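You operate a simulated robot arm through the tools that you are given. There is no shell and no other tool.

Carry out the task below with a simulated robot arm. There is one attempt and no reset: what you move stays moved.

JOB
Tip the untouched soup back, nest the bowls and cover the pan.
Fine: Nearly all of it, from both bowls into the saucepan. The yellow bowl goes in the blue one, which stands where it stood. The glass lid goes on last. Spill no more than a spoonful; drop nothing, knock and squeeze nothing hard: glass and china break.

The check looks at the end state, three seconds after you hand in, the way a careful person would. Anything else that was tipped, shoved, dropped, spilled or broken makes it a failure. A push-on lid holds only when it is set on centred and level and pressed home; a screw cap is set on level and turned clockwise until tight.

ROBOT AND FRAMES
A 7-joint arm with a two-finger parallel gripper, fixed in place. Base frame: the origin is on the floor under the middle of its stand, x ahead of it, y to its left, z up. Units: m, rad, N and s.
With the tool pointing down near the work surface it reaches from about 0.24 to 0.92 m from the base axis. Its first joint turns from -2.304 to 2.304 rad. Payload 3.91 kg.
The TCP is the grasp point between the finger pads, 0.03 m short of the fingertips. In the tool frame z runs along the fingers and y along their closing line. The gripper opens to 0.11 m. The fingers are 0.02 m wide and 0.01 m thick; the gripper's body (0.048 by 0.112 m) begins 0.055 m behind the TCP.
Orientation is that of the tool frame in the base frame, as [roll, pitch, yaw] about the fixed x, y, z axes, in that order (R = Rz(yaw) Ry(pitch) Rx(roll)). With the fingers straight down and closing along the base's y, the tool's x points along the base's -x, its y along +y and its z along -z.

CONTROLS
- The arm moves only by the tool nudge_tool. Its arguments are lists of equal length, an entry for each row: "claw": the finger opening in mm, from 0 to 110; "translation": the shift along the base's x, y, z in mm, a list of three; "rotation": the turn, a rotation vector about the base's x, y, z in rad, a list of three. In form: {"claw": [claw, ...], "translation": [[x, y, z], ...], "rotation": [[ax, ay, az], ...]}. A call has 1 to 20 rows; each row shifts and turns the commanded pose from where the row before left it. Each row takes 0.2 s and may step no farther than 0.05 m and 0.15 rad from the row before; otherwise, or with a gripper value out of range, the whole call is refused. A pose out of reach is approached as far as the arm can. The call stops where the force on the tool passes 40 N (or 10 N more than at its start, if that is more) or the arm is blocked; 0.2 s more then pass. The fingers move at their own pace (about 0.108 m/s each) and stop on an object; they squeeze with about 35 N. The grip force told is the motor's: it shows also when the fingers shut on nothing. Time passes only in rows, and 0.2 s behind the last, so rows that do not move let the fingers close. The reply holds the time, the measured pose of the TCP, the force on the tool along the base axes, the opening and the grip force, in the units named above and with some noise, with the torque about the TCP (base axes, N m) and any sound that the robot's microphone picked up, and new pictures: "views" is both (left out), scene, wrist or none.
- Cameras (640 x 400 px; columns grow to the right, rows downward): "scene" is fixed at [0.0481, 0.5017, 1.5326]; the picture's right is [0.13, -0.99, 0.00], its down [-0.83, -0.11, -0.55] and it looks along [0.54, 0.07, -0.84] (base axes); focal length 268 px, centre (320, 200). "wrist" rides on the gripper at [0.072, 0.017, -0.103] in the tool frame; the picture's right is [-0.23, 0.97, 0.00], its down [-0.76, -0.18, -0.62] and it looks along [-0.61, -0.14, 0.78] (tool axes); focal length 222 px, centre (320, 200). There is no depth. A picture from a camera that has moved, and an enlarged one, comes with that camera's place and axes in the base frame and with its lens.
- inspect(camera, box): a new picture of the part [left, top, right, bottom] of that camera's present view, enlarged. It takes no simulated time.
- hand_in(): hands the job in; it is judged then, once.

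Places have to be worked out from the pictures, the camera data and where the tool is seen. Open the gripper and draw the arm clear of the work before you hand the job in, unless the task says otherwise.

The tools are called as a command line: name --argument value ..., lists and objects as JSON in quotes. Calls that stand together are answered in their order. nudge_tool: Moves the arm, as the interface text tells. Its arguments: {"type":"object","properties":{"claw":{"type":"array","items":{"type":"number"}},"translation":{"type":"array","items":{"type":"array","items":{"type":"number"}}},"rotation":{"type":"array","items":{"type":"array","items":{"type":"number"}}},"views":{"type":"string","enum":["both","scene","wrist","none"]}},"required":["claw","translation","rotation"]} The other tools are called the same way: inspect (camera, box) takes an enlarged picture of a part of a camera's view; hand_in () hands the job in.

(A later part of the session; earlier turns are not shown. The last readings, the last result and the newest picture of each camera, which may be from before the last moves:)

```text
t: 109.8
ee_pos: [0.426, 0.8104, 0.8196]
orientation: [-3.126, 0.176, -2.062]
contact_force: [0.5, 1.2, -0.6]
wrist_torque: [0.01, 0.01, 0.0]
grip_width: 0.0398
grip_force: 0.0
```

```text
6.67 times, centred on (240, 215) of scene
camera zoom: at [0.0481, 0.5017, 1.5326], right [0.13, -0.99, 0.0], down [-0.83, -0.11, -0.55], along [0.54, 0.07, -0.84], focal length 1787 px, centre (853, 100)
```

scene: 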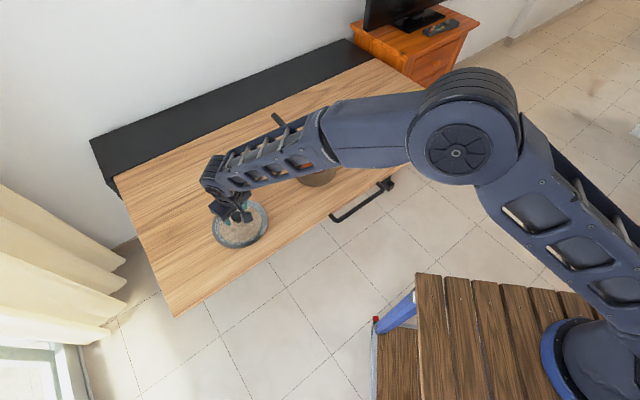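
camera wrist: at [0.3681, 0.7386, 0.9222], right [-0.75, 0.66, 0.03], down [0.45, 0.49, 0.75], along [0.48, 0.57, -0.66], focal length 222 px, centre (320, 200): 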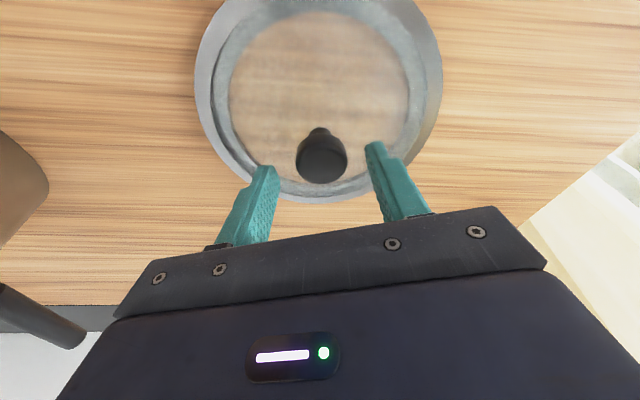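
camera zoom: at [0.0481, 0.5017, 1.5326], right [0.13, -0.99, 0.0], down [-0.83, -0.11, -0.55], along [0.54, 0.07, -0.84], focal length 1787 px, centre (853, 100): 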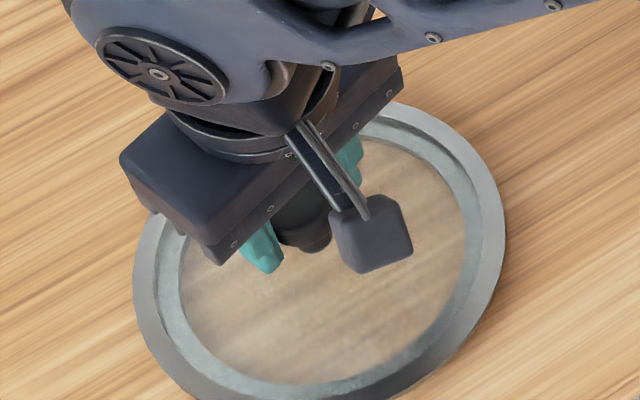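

The knob head is centred between the pads. I'll close the last millimetres gently.

nudge_tool --claw '[38, 37, 36, 35, 34, 33, 32, 32]' --translation '[[0, 0, 0], [0, 0, 0], [0, 0, 0], [0, 0, 0], [0, 0, 0], [0, 0, 0], [0, 0, 0], [0, 0, 0]]' --rotation '[[0, 0, 0], [0, 0, 0], [0, 0, 0], [0, 0, 0], [0, 0, 0], [0, 0, 0], [0, 0, 0], [0, 0, 0]]' --views "none"

inspect --camera "wrist" --box '[220, 90, 420, 230]'

inspect --camera "scene" --box '[205, 185, 275, 245]'

```text
t: 111.6
ee_pos: [0.4268, 0.8105, 0.82]
orientation: [-3.128, 0.172, -2.062]
contact_force: [-0.1, 0.4, 0.9]
wrist_torque: [0.04, 0.06, -0.03]
grip_width: 0.0332
grip_force: 20.2
```

```text
2.86 times, centred on (320, 160) of wrist
camera zoom: at [0.3684, 0.7396, 0.9076], right [-0.75, 0.66, 0.03], down [0.45, 0.49, 0.75], along [0.48, 0.57, -0.66], focal length 635 px, centre (320, 314)
```

zoom: 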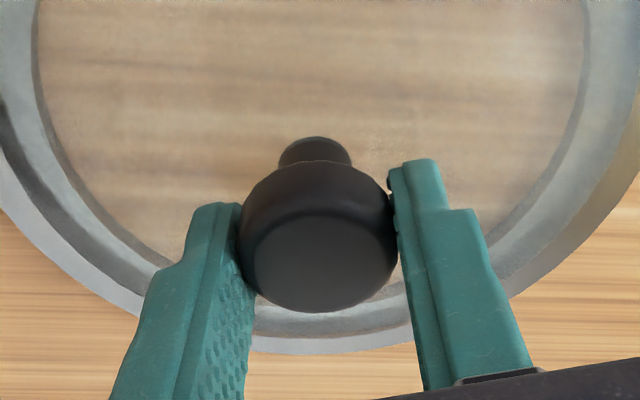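

```text
6.67 times, centred on (240, 215) of scene
camera zoom: at [0.0481, 0.5017, 1.5326], right [0.13, -0.99, 0.0], down [-0.83, -0.11, -0.55], along [0.54, 0.07, -0.84], focal length 1787 px, centre (853, 100)
```

zoom: 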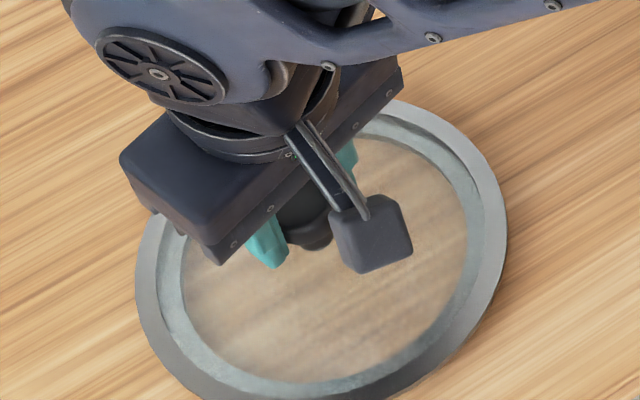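

Knob held at 33 mm width. I'll firm up slightly and lift 15 mm to check the lid hangs level.

nudge_tool --claw '[31, 31, 31, 31, 31, 31]' --translation '[[0, 0, 0], [0, 0, 2], [0, 0, 4], [0, 0, 5], [0, 0, 4], [0, 0, 0]]' --rotation '[[0, 0, 0], [0, 0, 0], [0, 0, 0], [0, 0, 0], [0, 0, 0], [0, 0, 0]]'

inspect --camera "wrist" --box '[180, 0, 460, 230]'

inspect --camera "scene" --box '[200, 180, 285, 255]'

```text
t: 113.0
ee_pos: [0.4267, 0.811, 0.8345]
orientation: [-3.128, 0.176, -2.062]
contact_force: [-0.3, 0.0, -2.9]
wrist_torque: [-0.04, -0.04, 0.0]
grip_width: 0.0326
grip_force: 34.7
camera wrist: at [0.3685, 0.7399, 0.9224], right [-0.75, 0.66, 0.03], down [0.45, 0.49, 0.75], along [0.48, 0.57, -0.66], focal length 222 px, centre (320, 200)
```

scene: 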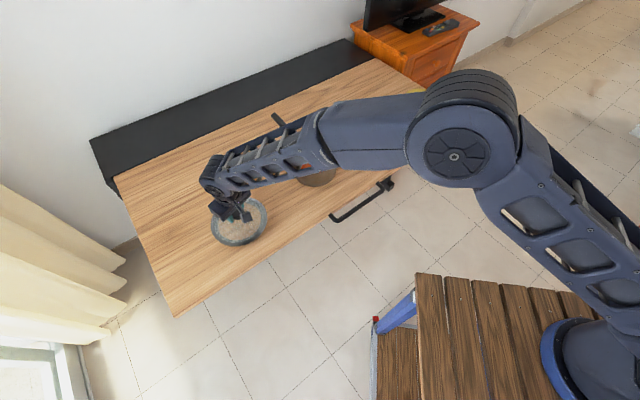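
wrist: 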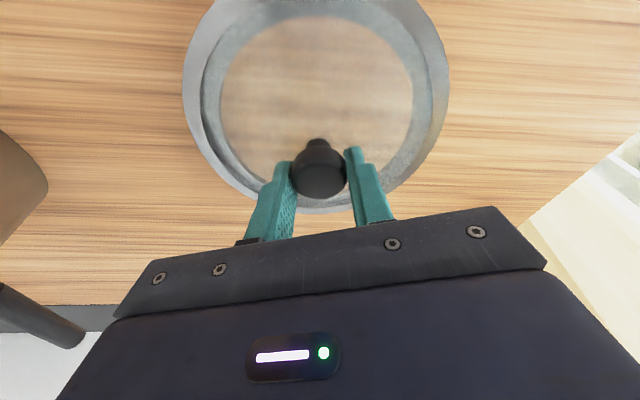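

```text
1.74 times, centred on (320, 115) of wrist
camera zoom: at [0.3685, 0.7399, 0.9224], right [-0.75, 0.66, 0.03], down [0.45, 0.49, 0.75], along [0.48, 0.57, -0.66], focal length 386 px, centre (320, 348)
```

zoom: 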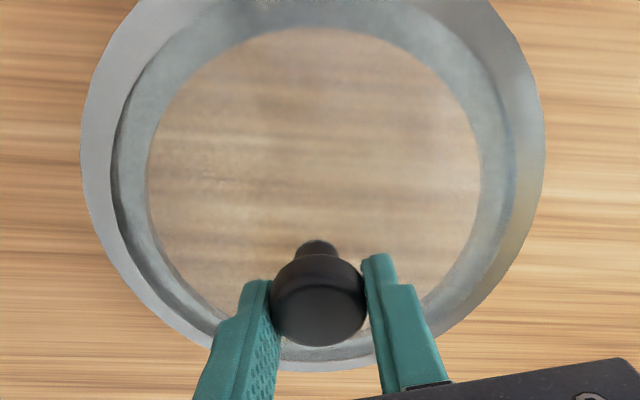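

```text
5.33 times, centred on (242, 218) of scene
camera zoom: at [0.0481, 0.5017, 1.5326], right [0.13, -0.99, 0.0], down [-0.83, -0.11, -0.55], along [0.54, 0.07, -0.84], focal length 1430 px, centre (733, 107)
```

zoom: 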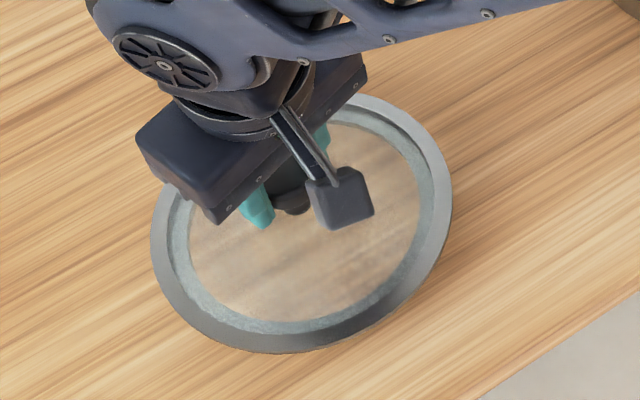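

The lid lifts level (about 3 N), with its pose relative to the gripper unchanged. I'll raise it to z ≈ 0.98 and carry it over the pan, rotating with the bearing.

nudge_tool --claw '[31, 31, 31, 31, 31, 31, 31, 31, 31, 31, 31, 31, 31, 31, 31, 31, 31, 31, 31, 31]' --translation '[[0, 0, 8], [0, 0, 16], [0, 0, 24], [0, 0, 28], [0, 0, 28], [0, 0, 22], [0, 0, 14], [0, 0, 6], [9.5, -8.2, 0], [16.7, -14.4, 0], [23.8, -20.5, 0], [23.8, -20.5, 0], [23.8, -20.5, 0], [23.8, -20.5, 0], [23.8, -20.5, 0], [23.8, -20.5, 0], [23.8, -20.5, 0], [23.8, -20.5, 0], [16.7, -14.4, 0], [9.5, -8.2, 0]]' --rotation '[[0, 0, 0], [0, 0, 0], [0, 0, 0], [0, 0, 0], [0, 0, 0], [0, 0, 0], [0, 0, 0], [0, 0, 0], [0, 0, -0.0136], [0, 0, -0.0238], [0, 0, -0.034], [0, 0, -0.034], [0, 0, -0.034], [0, 0, -0.034], [0, 0, -0.034], [0, 0, -0.034], [0, 0, -0.034], [0, 0, -0.034], [0, 0, -0.0238], [0, 0, -0.0136]]'

inspect --camera "scene" --box '[260, 100, 380, 200]'

inspect --camera "wrist" --box '[160, 0, 480, 230]'

```text
t: 117.2
ee_pos: [0.6677, 0.6021, 0.9806]
orientation: [-3.128, 0.174, -2.408]
contact_force: [-0.2, 0.7, -2.9]
wrist_torque: [0.04, 0.01, -0.01]
grip_width: 0.0326
grip_force: 34.8
camera wrist: at [0.5909, 0.5554, 1.0684], right [-0.48, 0.88, 0.03], down [0.59, 0.3, 0.75], along [0.65, 0.38, -0.66], focal length 222 px, centre (320, 200)
```

scene: 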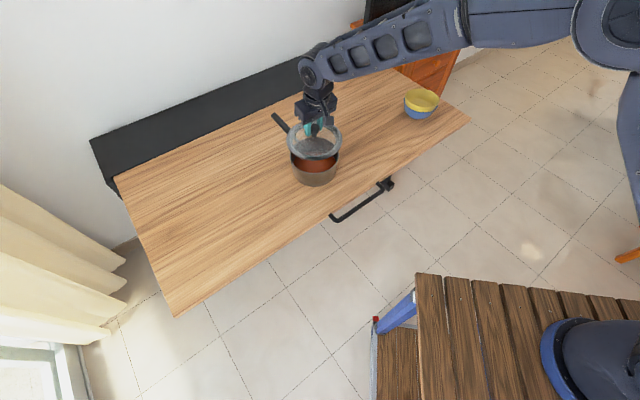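
wrist: 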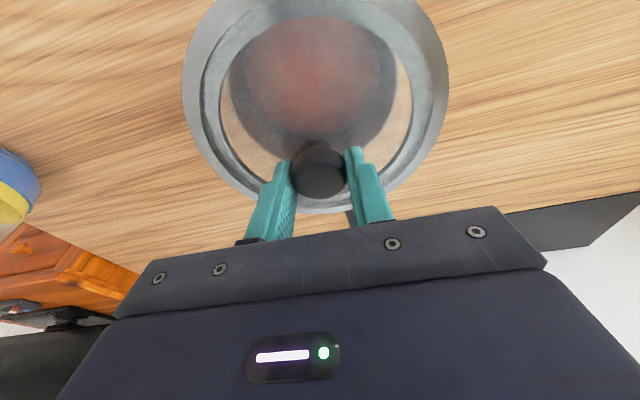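

```text
4.00 times, centred on (320, 150) of scene
camera zoom: at [0.0481, 0.5017, 1.5326], right [0.13, -0.99, 0.0], down [-0.83, -0.11, -0.55], along [0.54, 0.07, -0.84], focal length 1072 px, centre (320, 400)
```

zoom: 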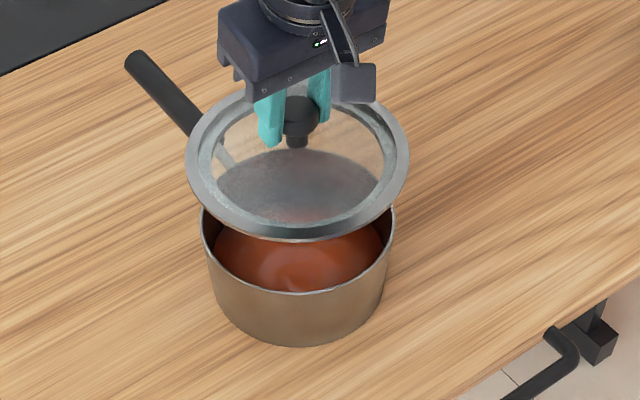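

```text
1.74 times, centred on (320, 115) of wrist
camera zoom: at [0.5909, 0.5554, 1.0684], right [-0.48, 0.88, 0.03], down [0.59, 0.3, 0.75], along [0.65, 0.38, -0.66], focal length 386 px, centre (320, 348)
```

zoom: 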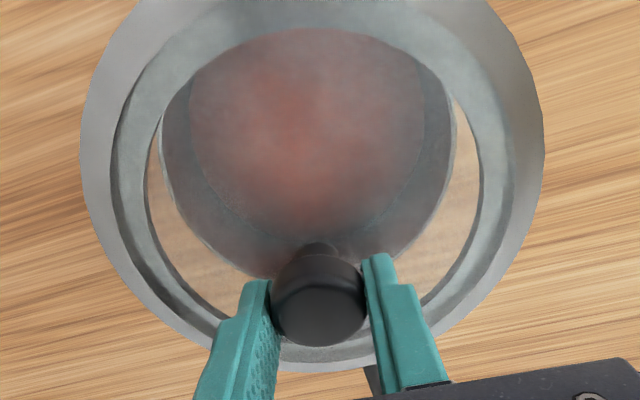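

The lid is level over the pan. I'll lower to about 1.5 cm above the rim and compare outlines for centring.

nudge_tool --claw '[31, 31, 31, 31, 31, 31]' --translation '[[0.7, 0, -8], [0.7, 0, -14], [0.6, 0, -16], [0, 0, -11], [0, 0, -6], [0, 0, 0]]' --rotation '[[0, 0, 0], [0, 0, 0], [0, 0, 0], [0, 0, 0], [0, 0, 0], [0, 0, 0]]'

inspect --camera "scene" --box '[275, 115, 355, 190]'

inspect --camera "wrist" --box '[160, 0, 480, 230]'

```text
t: 118.6
ee_pos: [0.6711, 0.6023, 0.9249]
orientation: [-3.127, 0.174, -2.409]
contact_force: [0.1, -0.1, -2.3]
wrist_torque: [-0.01, 0.02, 0.02]
grip_width: 0.0328
grip_force: 35.1
camera wrist: at [0.5928, 0.5548, 1.0136], right [-0.48, 0.88, 0.03], down [0.59, 0.3, 0.75], along [0.65, 0.38, -0.66], focal length 222 px, centre (320, 200)
```

scene: 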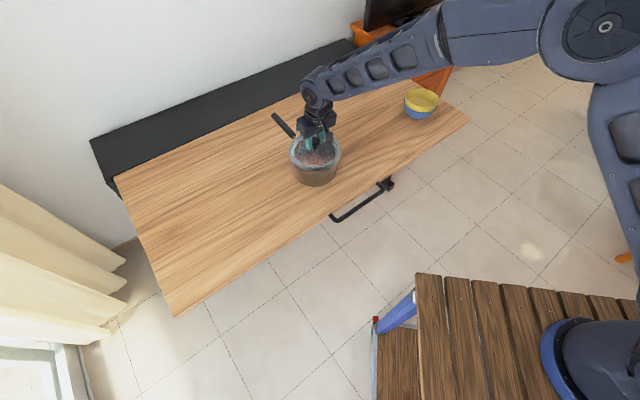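
wrist: 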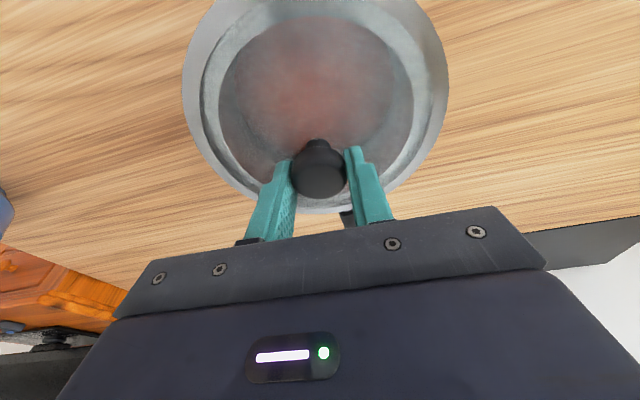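

```text
5.33 times, centred on (315, 152) of scene
camera zoom: at [0.0481, 0.5017, 1.5326], right [0.13, -0.99, 0.0], down [-0.83, -0.11, -0.55], along [0.54, 0.07, -0.84], focal length 1430 px, centre (347, 453)
```

zoom: 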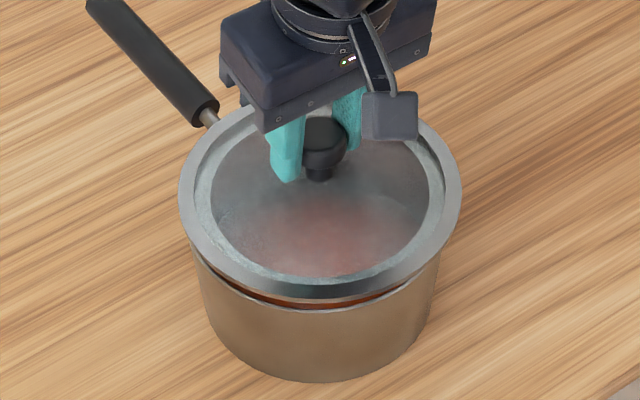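

```text
1.74 times, centred on (320, 115) of wrist
camera zoom: at [0.5928, 0.5548, 1.0136], right [-0.48, 0.88, 0.03], down [0.59, 0.3, 0.75], along [0.65, 0.38, -0.66], focal length 386 px, centre (320, 348)
```

zoom: 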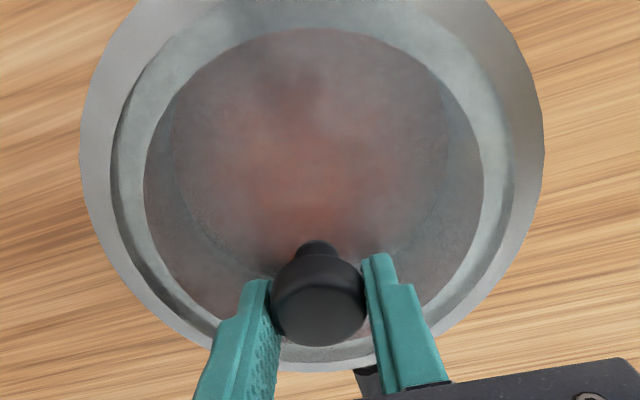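

Nearly concentric. I'll zoom at the left, right and front edges to measure lid-to-pan overhang precisely.

inspect --camera "scene" --box '[284, 136, 304, 166]'

inspect --camera "scene" --box '[326, 136, 346, 166]'

inspect --camera "scene" --box '[302, 158, 332, 178]'

```text
13.33 times, centred on (294, 151) of scene
camera zoom: at [0.0481, 0.5017, 1.5326], right [0.13, -0.99, 0.0], down [-0.83, -0.11, -0.55], along [0.54, 0.07, -0.84], focal length 3574 px, centre (667, 853)
```

zoom: 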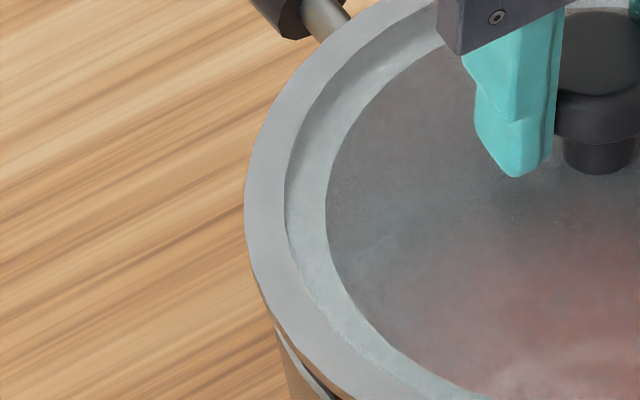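

```text
13.33 times, centred on (336, 151) of scene
camera zoom: at [0.0481, 0.5017, 1.5326], right [0.13, -0.99, 0.0], down [-0.83, -0.11, -0.55], along [0.54, 0.07, -0.84], focal length 3574 px, centre (107, 853)
```

zoom: 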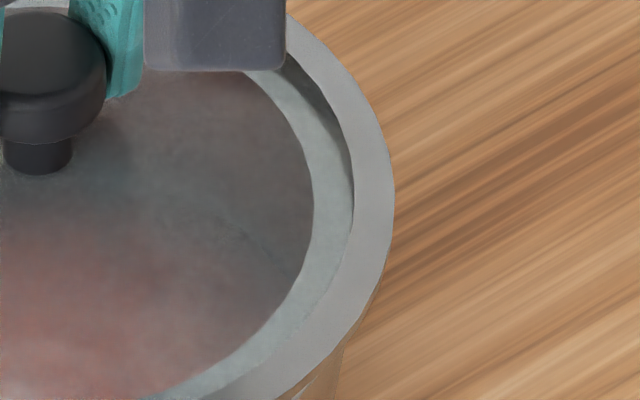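

```text
16.00 times, centred on (317, 168) of scene
camera zoom: at [0.0481, 0.5017, 1.5326], right [0.13, -0.99, 0.0], down [-0.83, -0.11, -0.55], along [0.54, 0.07, -0.84], focal length 4289 px, centre (368, 712)
```

zoom: 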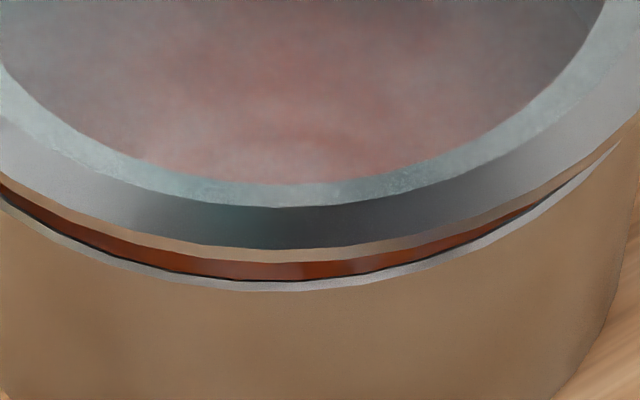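

Lateral check: the lid is about 2.6 mm right of the pan axis; fore-aft is harder to tell at this height. I'll correct +2.5 mm in y and lower to about 8 mm above the rim.

nudge_tool --claw '[31, 31, 31, 31, 31]' --translation '[[-0.2, 1.3, -3], [-0.1, 1.2, -4], [0, 0, -4], [0, 0, -2], [0, 0, 0]]' --rotation '[[0, 0, 0], [0, 0, 0], [0, 0, 0], [0, 0, 0], [0, 0, 0]]' --views "none"

inspect --camera "scene" --box '[284, 136, 304, 166]'

inspect --camera "scene" --box '[326, 136, 346, 166]'

inspect --camera "scene" --box '[302, 158, 332, 178]'

```text
t: 119.8
ee_pos: [0.6704, 0.6031, 0.9131]
orientation: [-3.128, 0.175, -2.408]
contact_force: [0.0, -1.1, -2.4]
wrist_torque: [0.02, -0.03, -0.03]
grip_width: 0.0329
grip_force: 34.5
```

```text
13.33 times, centred on (294, 151) of scene
camera zoom: at [0.0481, 0.5017, 1.5326], right [0.13, -0.99, 0.0], down [-0.83, -0.11, -0.55], along [0.54, 0.07, -0.84], focal length 3574 px, centre (667, 853)
```

zoom: 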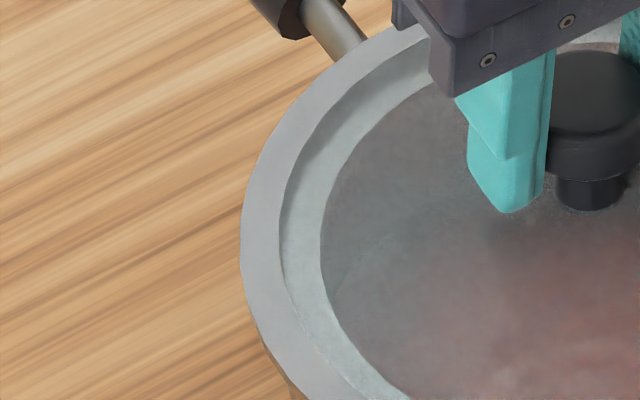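

```text
13.33 times, centred on (336, 151) of scene
camera zoom: at [0.0481, 0.5017, 1.5326], right [0.13, -0.99, 0.0], down [-0.83, -0.11, -0.55], along [0.54, 0.07, -0.84], focal length 3574 px, centre (107, 853)
```

zoom: 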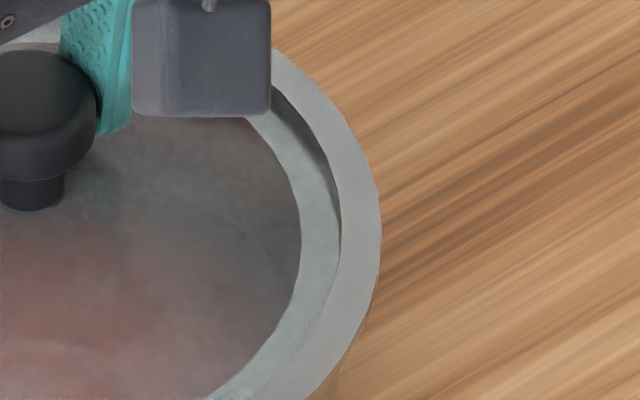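

```text
16.00 times, centred on (317, 168) of scene
camera zoom: at [0.0481, 0.5017, 1.5326], right [0.13, -0.99, 0.0], down [-0.83, -0.11, -0.55], along [0.54, 0.07, -0.84], focal length 4289 px, centre (368, 712)
```

zoom: 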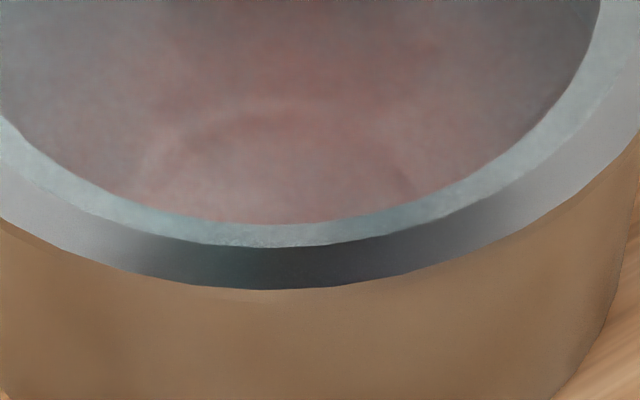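

Laterally it's now spot on (lid and pan centre columns agree to 0.05 px). The near edge hints it's a couple of mm too close to the robot, so I'll shift +2 mm in x and feel downward for contact in small steps.

nudge_tool --claw '[31, 31, 31, 31, 31, 31]' --translation '[[1, 0.1, -2], [1, 0.1, -2], [0, 0, -1.5], [0, 0, -1], [0, 0, -1], [0, 0, 0]]' --rotation '[[0, 0, 0], [0, 0, 0], [0, 0, 0], [0, 0, 0], [0, 0, 0], [0, 0, 0]]' --views "none"

```text
t: 121.2
ee_pos: [0.6717, 0.6043, 0.9055]
orientation: [-3.129, 0.176, -2.408]
contact_force: [0.9, 0.0, -2.5]
wrist_torque: [0.01, 0.01, 0.02]
grip_width: 0.0326
grip_force: 35.3
```

No contact at z = 0.9055. Continuing down 2 mm.

nudge_tool --claw '[31, 31, 31]' --translation '[[0, 0, -1], [0, 0, -1], [0, 0, 0]]' --rotation '[[0, 0, 0], [0, 0, 0], [0, 0, 0]]' --views "none"

inspect --camera "scene" --box '[302, 158, 332, 178]'

inspect --camera "scene" --box '[284, 140, 304, 170]'

```text
t: 122.0
ee_pos: [0.673, 0.6045, 0.9036]
orientation: [-3.128, 0.176, -2.407]
contact_force: [-0.1, -0.5, -3.5]
wrist_torque: [0.0, -0.02, -0.01]
grip_width: 0.0325
grip_force: 34.4
```

```text
16.00 times, centred on (317, 168) of scene
camera zoom: at [0.0481, 0.5017, 1.5326], right [0.13, -0.99, 0.0], down [-0.83, -0.11, -0.55], along [0.54, 0.07, -0.84], focal length 4289 px, centre (368, 712)
```

zoom: 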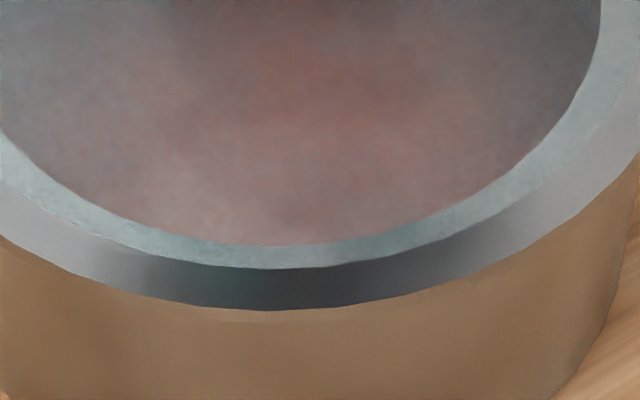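

```text
13.33 times, centred on (294, 155) of scene
camera zoom: at [0.0481, 0.5017, 1.5326], right [0.13, -0.99, 0.0], down [-0.83, -0.11, -0.55], along [0.54, 0.07, -0.84], focal length 3574 px, centre (667, 800)
```

zoom: 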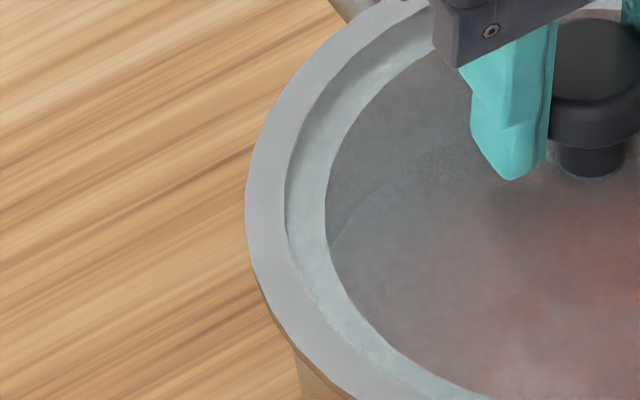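

Still free at z = 0.9036; I'll keep feeling down.

nudge_tool --claw '[31, 31, 31, 31]' --translation '[[0, 0, -1], [0, 0, -1], [0, 0, -1], [0, 0, 0]]' --rotation '[[0, 0, 0], [0, 0, 0], [0, 0, 0], [0, 0, 0]]' --views "none"

```text
t: 123.0
ee_pos: [0.6736, 0.6041, 0.8991]
orientation: [-3.128, 0.174, -2.408]
contact_force: [-0.1, -0.6, -3.3]
wrist_torque: [-0.02, 0.01, 0.01]
grip_width: 0.0329
grip_force: 34.9
```

nudge_tool --claw '[31, 31, 31]' --translation '[[0, 0, -1], [0, 0, -1], [0, 0, 0]]' --rotation '[[0, 0, 0], [0, 0, 0], [0, 0, 0]]' --views "none"

inspect --camera "scene" --box '[302, 158, 332, 178]'

inspect --camera "scene" --box '[284, 140, 304, 170]'

inspect --camera "scene" --box '[326, 140, 346, 170]'

```text
t: 123.8
ee_pos: [0.6734, 0.604, 0.8998]
orientation: [-3.128, 0.177, -2.411]
contact_force: [4.2, 0.8, 9.5]
wrist_torque: [0.0, 0.58, -0.04]
grip_width: 0.0327
grip_force: 34.9
```

```text
16.00 times, centred on (317, 168) of scene
camera zoom: at [0.0481, 0.5017, 1.5326], right [0.13, -0.99, 0.0], down [-0.83, -0.11, -0.55], along [0.54, 0.07, -0.84], focal length 4289 px, centre (368, 712)
```

zoom: 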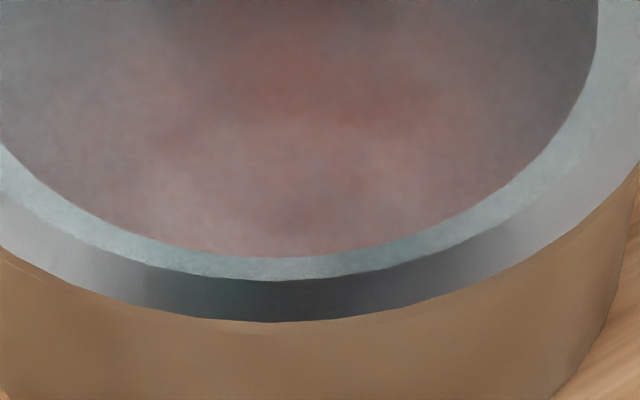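

```text
13.33 times, centred on (294, 155) of scene
camera zoom: at [0.0481, 0.5017, 1.5326], right [0.13, -0.99, 0.0], down [-0.83, -0.11, -0.55], along [0.54, 0.07, -0.84], focal length 3574 px, centre (667, 800)
```

zoom: 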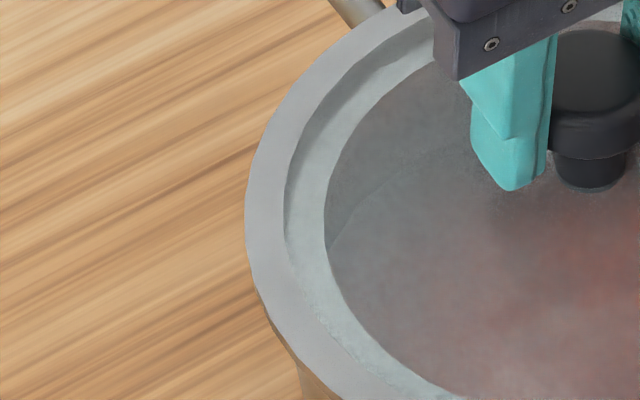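

```text
13.33 times, centred on (336, 155) of scene
camera zoom: at [0.0481, 0.5017, 1.5326], right [0.13, -0.99, 0.0], down [-0.83, -0.11, -0.55], along [0.54, 0.07, -0.84], focal length 3574 px, centre (107, 800)
```

zoom: 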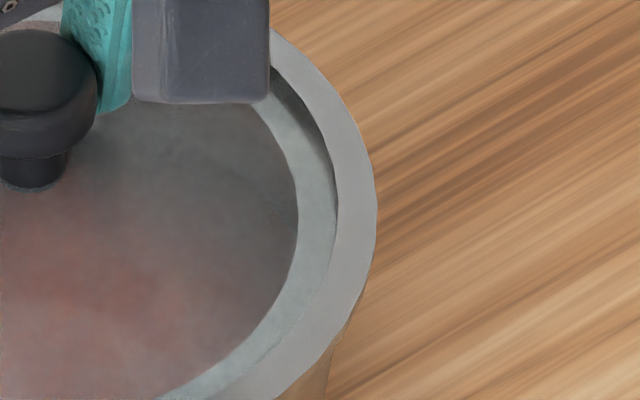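

Contact with 9.5 N: the torque and the +4 N x-force show the lid's inner lip catching the pan's near rim, so the lid is still about 3–4 mm too close. I'll lift 3 mm, move +3.5 mm outward in x, and try again.

nudge_tool --claw '[31, 31, 31, 31, 31, 31]' --translation '[[0, 0, 2], [0, 0, 2], [1.7, 0.1, 0], [1.8, 0.2, 0], [0, 0, -1.5], [0, 0, 0]]' --rotation '[[0, 0, 0], [0, 0, 0], [0, 0, 0], [0, 0, 0], [0, 0, 0], [0, 0, 0]]' --views "none"

nudge_tool --claw '[31, 31, 31, 31]' --translation '[[0, 0, -1], [0, 0, -1], [0, 0, -0.7], [0, 0, 0]]' --rotation '[[0, 0, 0], [0, 0, 0], [0, 0, 0], [0, 0, 0]]' --views "none"

```text
t: 125.2
ee_pos: [0.6773, 0.6043, 0.9013]
orientation: [-3.129, 0.174, -2.41]
contact_force: [0.1, -0.4, -3.5]
wrist_torque: [0.01, -0.04, -0.02]
grip_width: 0.0325
grip_force: 35.4
```

```text
t: 126.2
ee_pos: [0.6776, 0.6042, 0.899]
orientation: [-3.128, 0.175, -2.41]
contact_force: [2.2, 0.7, 11.1]
wrist_torque: [-0.29, 0.76, -0.09]
grip_width: 0.0324
grip_force: 34.9
```

Contact again on the near side only. I'll look closely at how the lid sits relative to the rim all round.

inspect --camera "scene" --box '[280, 125, 350, 190]'

inspect --camera "scene" --box '[302, 158, 332, 178]'

inspect --camera "wrist" --box '[160, 0, 480, 230]'

```text
6.15 times, centred on (315, 158) of scene
camera zoom: at [0.0481, 0.5017, 1.5326], right [0.13, -0.99, 0.0], down [-0.83, -0.11, -0.55], along [0.54, 0.07, -0.84], focal length 1650 px, centre (351, 462)
```

zoom: 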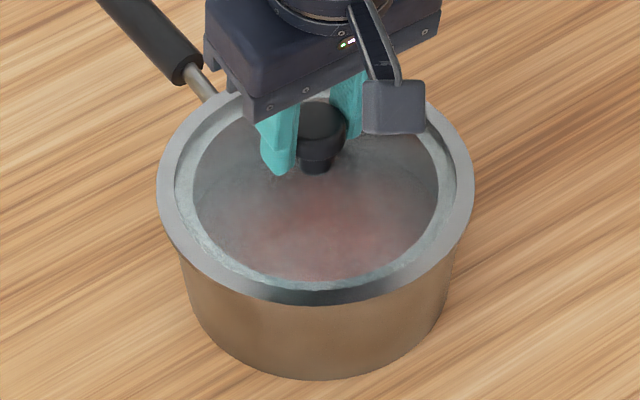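

```text
16.00 times, centred on (317, 168) of scene
camera zoom: at [0.0481, 0.5017, 1.5326], right [0.13, -0.99, 0.0], down [-0.83, -0.11, -0.55], along [0.54, 0.07, -0.84], focal length 4289 px, centre (368, 712)
```

zoom: 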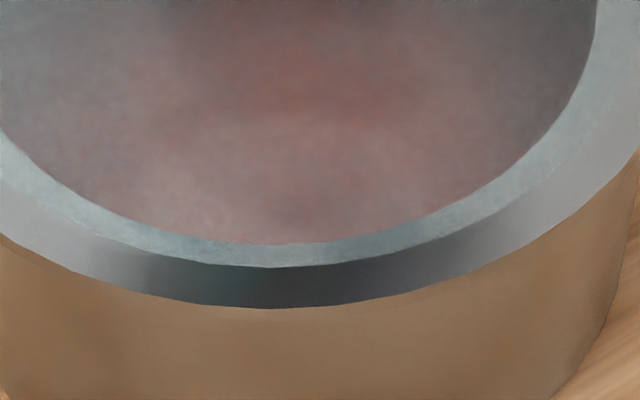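

```text
1.74 times, centred on (320, 115) of wrist
camera zoom: at [0.5983, 0.5579, 0.987], right [-0.48, 0.88, 0.03], down [0.59, 0.3, 0.75], along [0.65, 0.38, -0.66], focal length 386 px, centre (320, 348)
```

zoom: 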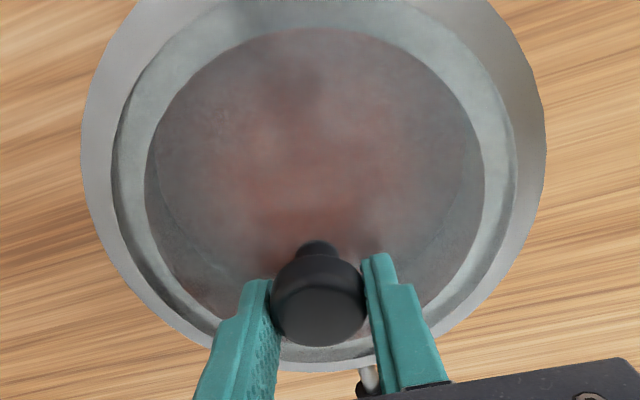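

Reading the geometry again: contact occurs at the same height (z ≈ 0.899) for both positions, which matches the flange landing on the rim with the lip already inside, near side first. I'll ease off, shift 1 mm further out, and tilt the far side down slightly to level it.

nudge_tool --claw '[31, 31, 31, 31, 31]' --translation '[[0, 0, 1], [1, 0.5, 0], [0, 0, 0], [0, 0, 0], [0, 0, 0]]' --rotation '[[0, 0, 0], [0, 0, 0], [-0.0054, 0.0059, 0], [-0.0054, 0.0059, 0], [0, 0, 0]]' --views "none"

nudge_tool --claw '[31, 31, 31]' --translation '[[0, 0, -0.8], [0, 0, -0.5], [0, 0, 0]]' --rotation '[[0, 0, 0], [0, 0, 0], [0, 0, 0]]' --views "none"

```text
t: 127.4
ee_pos: [0.6775, 0.6046, 0.8996]
orientation: [-3.128, 0.158, -2.412]
contact_force: [3.4, 1.4, 7.8]
wrist_torque: [0.85, -0.59, -0.11]
grip_width: 0.0323
grip_force: 35.1
```

```text
t: 128.2
ee_pos: [0.6767, 0.6043, 0.8991]
orientation: [-3.127, 0.16, -2.409]
contact_force: [0.8, -7.0, 16.1]
wrist_torque: [0.11, 0.2, -0.06]
grip_width: 0.0325
grip_force: 35.5
```

The torque is now nearly balanced (level, all-round contact), but I'm pressing 16 N with a −7 N side force. I'll ease up 1 mm to relax it.

nudge_tool --claw '[31, 31, 31]' --translation '[[0, -0.5, 0.7], [0, 0, 0.3], [0, 0, 0]]' --rotation '[[0, 0, 0], [0, 0, 0], [0, 0, 0]]' --views "none"

inspect --camera "scene" --box '[280, 125, 350, 190]'

inspect --camera "scene" --box '[302, 158, 332, 178]'

```text
t: 129.0
ee_pos: [0.6784, 0.6047, 0.8982]
orientation: [-3.128, 0.156, -2.409]
contact_force: [2.1, 1.0, 3.8]
wrist_torque: [0.59, -0.3, -0.1]
grip_width: 0.0328
grip_force: 35.0
```

```text
6.15 times, centred on (315, 158) of scene
camera zoom: at [0.0481, 0.5017, 1.5326], right [0.13, -0.99, 0.0], down [-0.83, -0.11, -0.55], along [0.54, 0.07, -0.84], focal length 1650 px, centre (351, 462)
```

zoom: 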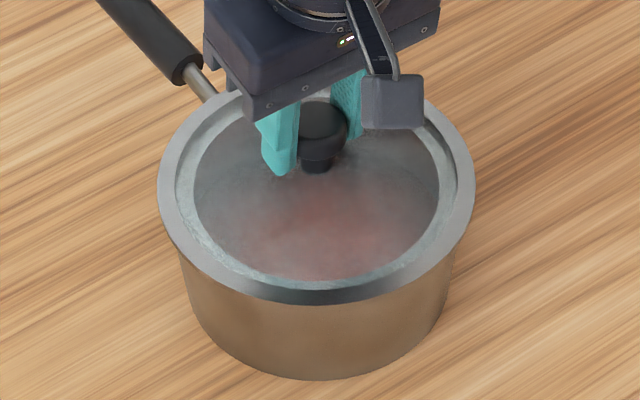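

```text
16.00 times, centred on (317, 168) of scene
camera zoom: at [0.0481, 0.5017, 1.5326], right [0.13, -0.99, 0.0], down [-0.83, -0.11, -0.55], along [0.54, 0.07, -0.84], focal length 4289 px, centre (368, 712)
```

zoom: 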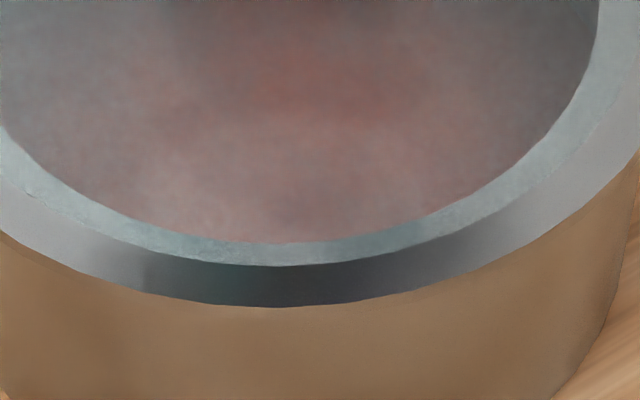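

Now it touches at the far side, so the ideal is about half that tilt. I'll take back 0.008 rad and check the torque.

nudge_tool --claw '[31, 31, 31]' --translation '[[0, 0, 0], [0, 0, -0.3], [0, 0, 0]]' --rotation '[[0.0048, -0.0053, 0], [0, 0, 0], [0, 0, 0]]' --views "none"

```text
t: 129.8
ee_pos: [0.676, 0.6059, 0.8988]
orientation: [-3.127, 0.166, -2.409]
contact_force: [-3.5, 0.5, 8.1]
wrist_torque: [-0.35, 0.92, -0.22]
grip_width: 0.0329
grip_force: 35.0
```

The remaining misalignment is well under half a degree (far side < 1 mm up). I'll ease the press and open the fingers gradually so the lid settles on its own.

nudge_tool --claw '[31, 32, 32.5, 33, 33.5, 34, 35, 36, 38, 38]' --translation '[[0, 0, 0.4], [0, 0, 0.2], [0, 0, 0], [0, 0, 0], [0, 0, 0], [0, 0, 0], [0, 0, 0], [0, 0, 0], [0, 0, 0], [0, 0, 0]]' --rotation '[[-0.0024, 0.0026, 0], [0, 0, 0], [0, 0, 0], [0, 0, 0], [0, 0, 0], [0, 0, 0], [0, 0, 0], [0, 0, 0], [0, 0, 0], [0, 0, 0]]' --views "wrist"

inspect --camera "scene" --box '[280, 125, 350, 190]'

inspect --camera "scene" --box '[302, 158, 332, 178]'

```text
t: 132.0
ee_pos: [0.6782, 0.603, 0.8995]
orientation: [-3.127, 0.163, -2.409]
contact_force: [1.2, 0.3, 0.0]
wrist_torque: [-0.02, 0.01, 0.02]
grip_width: 0.0379
grip_force: 0.2
camera wrist: at [0.6002, 0.5583, 0.9884], right [-0.48, 0.88, 0.02], down [0.6, 0.31, 0.74], along [0.64, 0.37, -0.67], focal length 222 px, centre (320, 200)
```

wrist: 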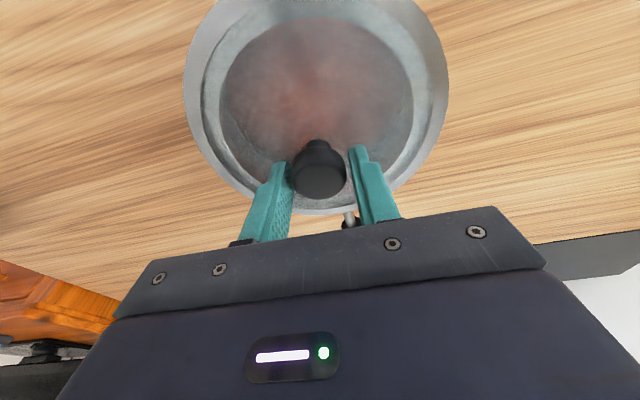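

```text
6.15 times, centred on (315, 158) of scene
camera zoom: at [0.0481, 0.5017, 1.5326], right [0.13, -0.99, 0.0], down [-0.83, -0.11, -0.55], along [0.54, 0.07, -0.84], focal length 1650 px, centre (351, 462)
```

zoom: 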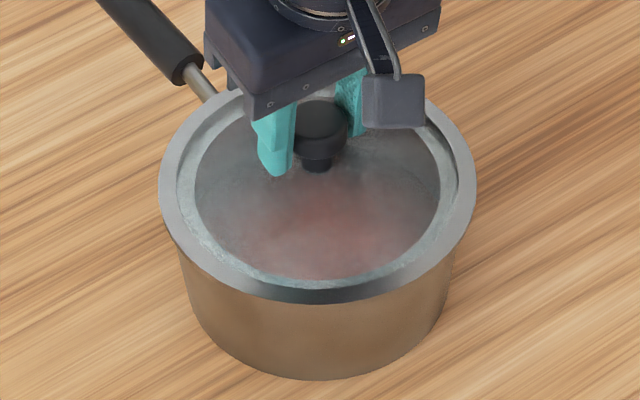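

```text
16.00 times, centred on (317, 168) of scene
camera zoom: at [0.0481, 0.5017, 1.5326], right [0.13, -0.99, 0.0], down [-0.83, -0.11, -0.55], along [0.54, 0.07, -0.84], focal length 4289 px, centre (368, 712)
```

zoom: 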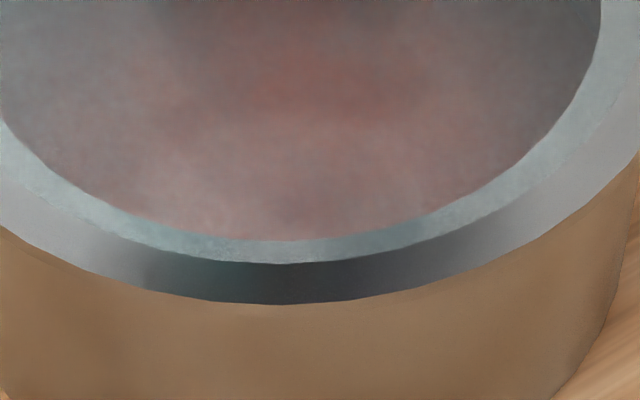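

Released with zero force; the lid rests on the pan. I'll open wide, rise straight up clear of the knob, and inspect.

nudge_tool --claw '[44, 52, 60, 60, 60, 60, 60, 60, 60]' --translation '[[0, 0, 0], [0, 0, 0], [0, 0, 4], [-0.5, -0.4, 14], [-2, -1.5, 20], [-8, -6, 30], [-20, -15, 30], [-25, -20, 25], [0, 0, 0]]' --rotation '[[0, 0, 0], [0, 0, 0], [0, 0, 0], [0, 0, 0], [0, 0, 0], [0, 0, 0], [0, 0, 0], [0, 0, 0], [0, 0, 0]]'

inspect --camera "scene" --box '[280, 125, 350, 190]'

inspect --camera "wrist" --box '[200, 20, 440, 220]'

```text
t: 134.0
ee_pos: [0.6212, 0.5589, 1.0211]
orientation: [-3.127, 0.163, -2.41]
contact_force: [-0.4, 0.3, 0.5]
wrist_torque: [0.02, -0.01, -0.01]
grip_width: 0.0603
grip_force: 0.1
camera wrist: at [0.5446, 0.5135, 1.1108], right [-0.48, 0.88, 0.02], down [0.6, 0.31, 0.74], along [0.64, 0.37, -0.67], focal length 222 px, centre (320, 200)
```

scene: 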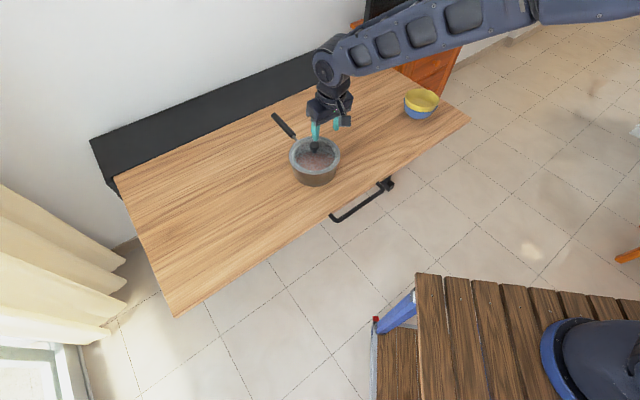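
wrist: 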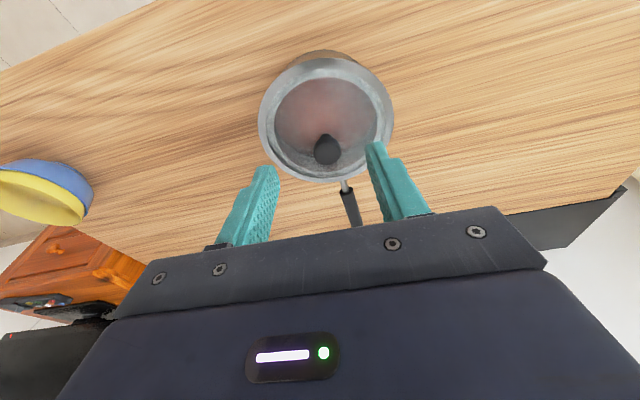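

```text
6.15 times, centred on (315, 158) of scene
camera zoom: at [0.0481, 0.5017, 1.5326], right [0.13, -0.99, 0.0], down [-0.83, -0.11, -0.55], along [0.54, 0.07, -0.84], focal length 1650 px, centre (351, 462)
```

zoom: 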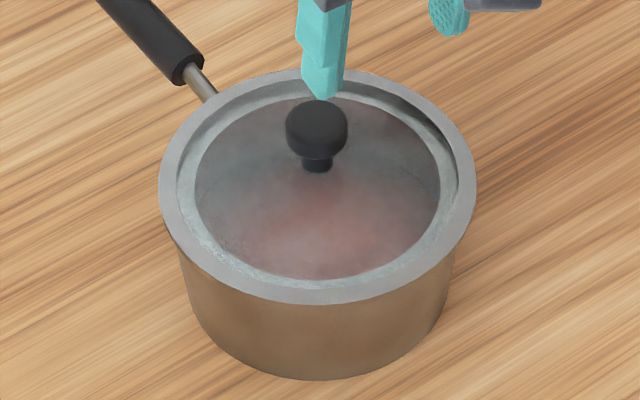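

```text
2.00 times, centred on (320, 120) of wrist
camera zoom: at [0.5446, 0.5135, 1.1108], right [-0.48, 0.88, 0.02], down [0.6, 0.31, 0.74], along [0.64, 0.37, -0.67], focal length 444 px, centre (320, 360)
```

zoom: 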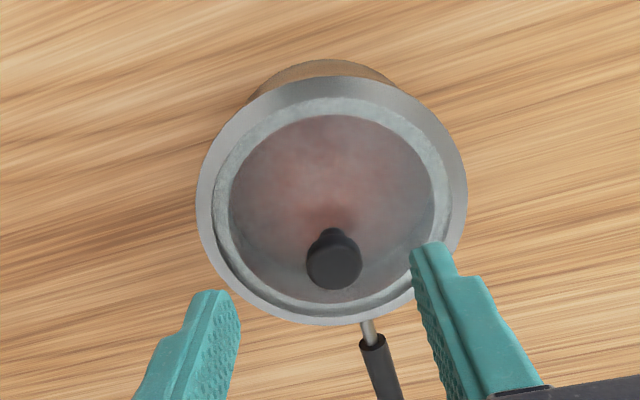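

The lid is on and looks level. I'll move the gripper right out of the way, then check the seating all around at high zoom.

nudge_tool --claw '[60, 60, 60, 60]' --translation '[[-35, -25, 15], [-35, -25, 15], [-30, -25, 10], [0, 0, 0]]' --rotation '[[0, 0, 0], [0, 0, 0], [0, 0, 0], [0, 0, 0]]' --views "wrist"

inspect --camera "scene" --box '[284, 130, 314, 180]'

inspect --camera "scene" --box '[314, 130, 344, 180]'

inspect --camera "scene" --box '[300, 130, 330, 150]'

inspect --camera "wrist" --box '[240, 60, 400, 200]'

```text
t: 135.0
ee_pos: [0.5202, 0.4853, 1.0642]
orientation: [-3.126, 0.162, -2.41]
contact_force: [0.4, 0.3, -0.1]
wrist_torque: [0.02, 0.0, 0.02]
grip_width: 0.06
grip_force: 0.0
camera wrist: at [0.4441, 0.4402, 1.1516], right [-0.48, 0.88, 0.02], down [0.6, 0.31, 0.74], along [0.64, 0.37, -0.67], focal length 222 px, centre (320, 200)
```

wrist: 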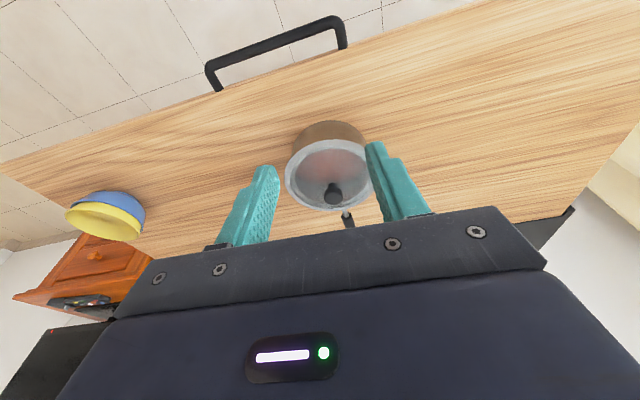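

```text
8.00 times, centred on (299, 155) of scene
camera zoom: at [0.0481, 0.5017, 1.5326], right [0.13, -0.99, 0.0], down [-0.83, -0.11, -0.55], along [0.54, 0.07, -0.84], focal length 2144 px, centre (488, 560)
```

zoom: 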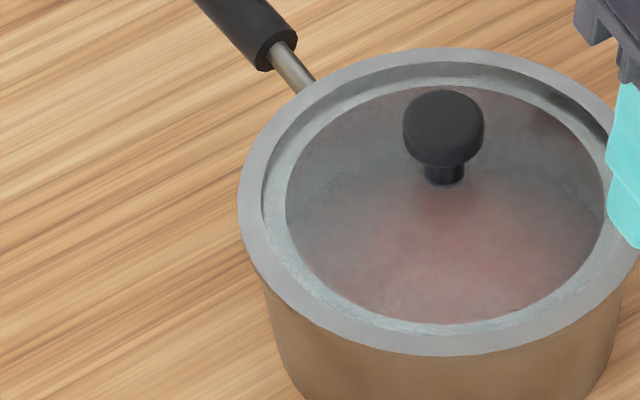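

```text
8.00 times, centred on (329, 155) of scene
camera zoom: at [0.0481, 0.5017, 1.5326], right [0.13, -0.99, 0.0], down [-0.83, -0.11, -0.55], along [0.54, 0.07, -0.84], focal length 2144 px, centre (248, 560)
```

zoom: 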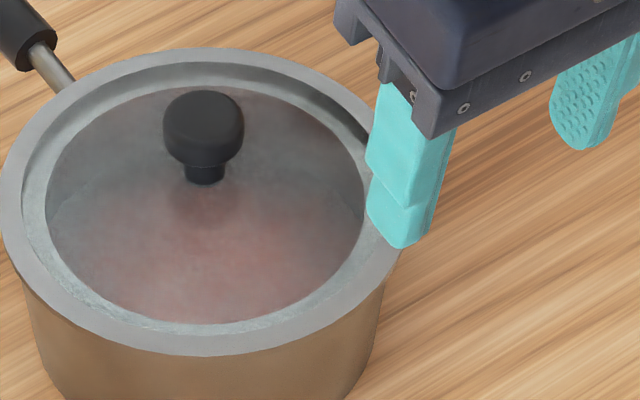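

```text
16.00 times, centred on (315, 140) of scene
camera zoom: at [0.0481, 0.5017, 1.5326], right [0.13, -0.99, 0.0], down [-0.83, -0.11, -0.55], along [0.54, 0.07, -0.84], focal length 4289 px, centre (400, 1160)
```

zoom: 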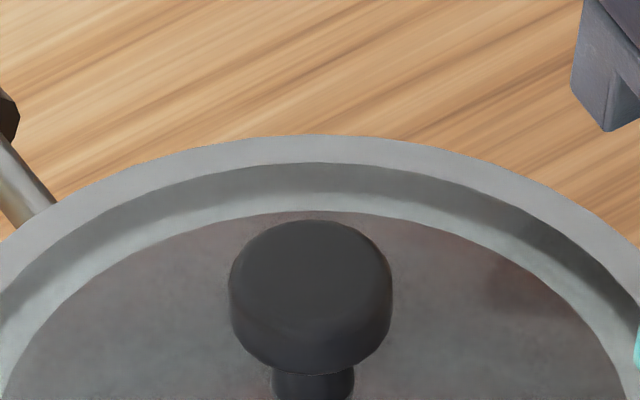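

```text
2.86 times, centred on (320, 130) of wrist
camera zoom: at [0.4441, 0.4402, 1.1516], right [-0.48, 0.88, 0.02], down [0.6, 0.31, 0.74], along [0.64, 0.37, -0.67], focal length 635 px, centre (320, 400)
```

zoom: 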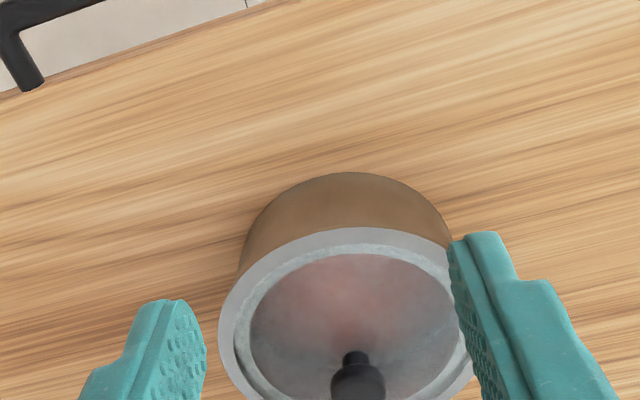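

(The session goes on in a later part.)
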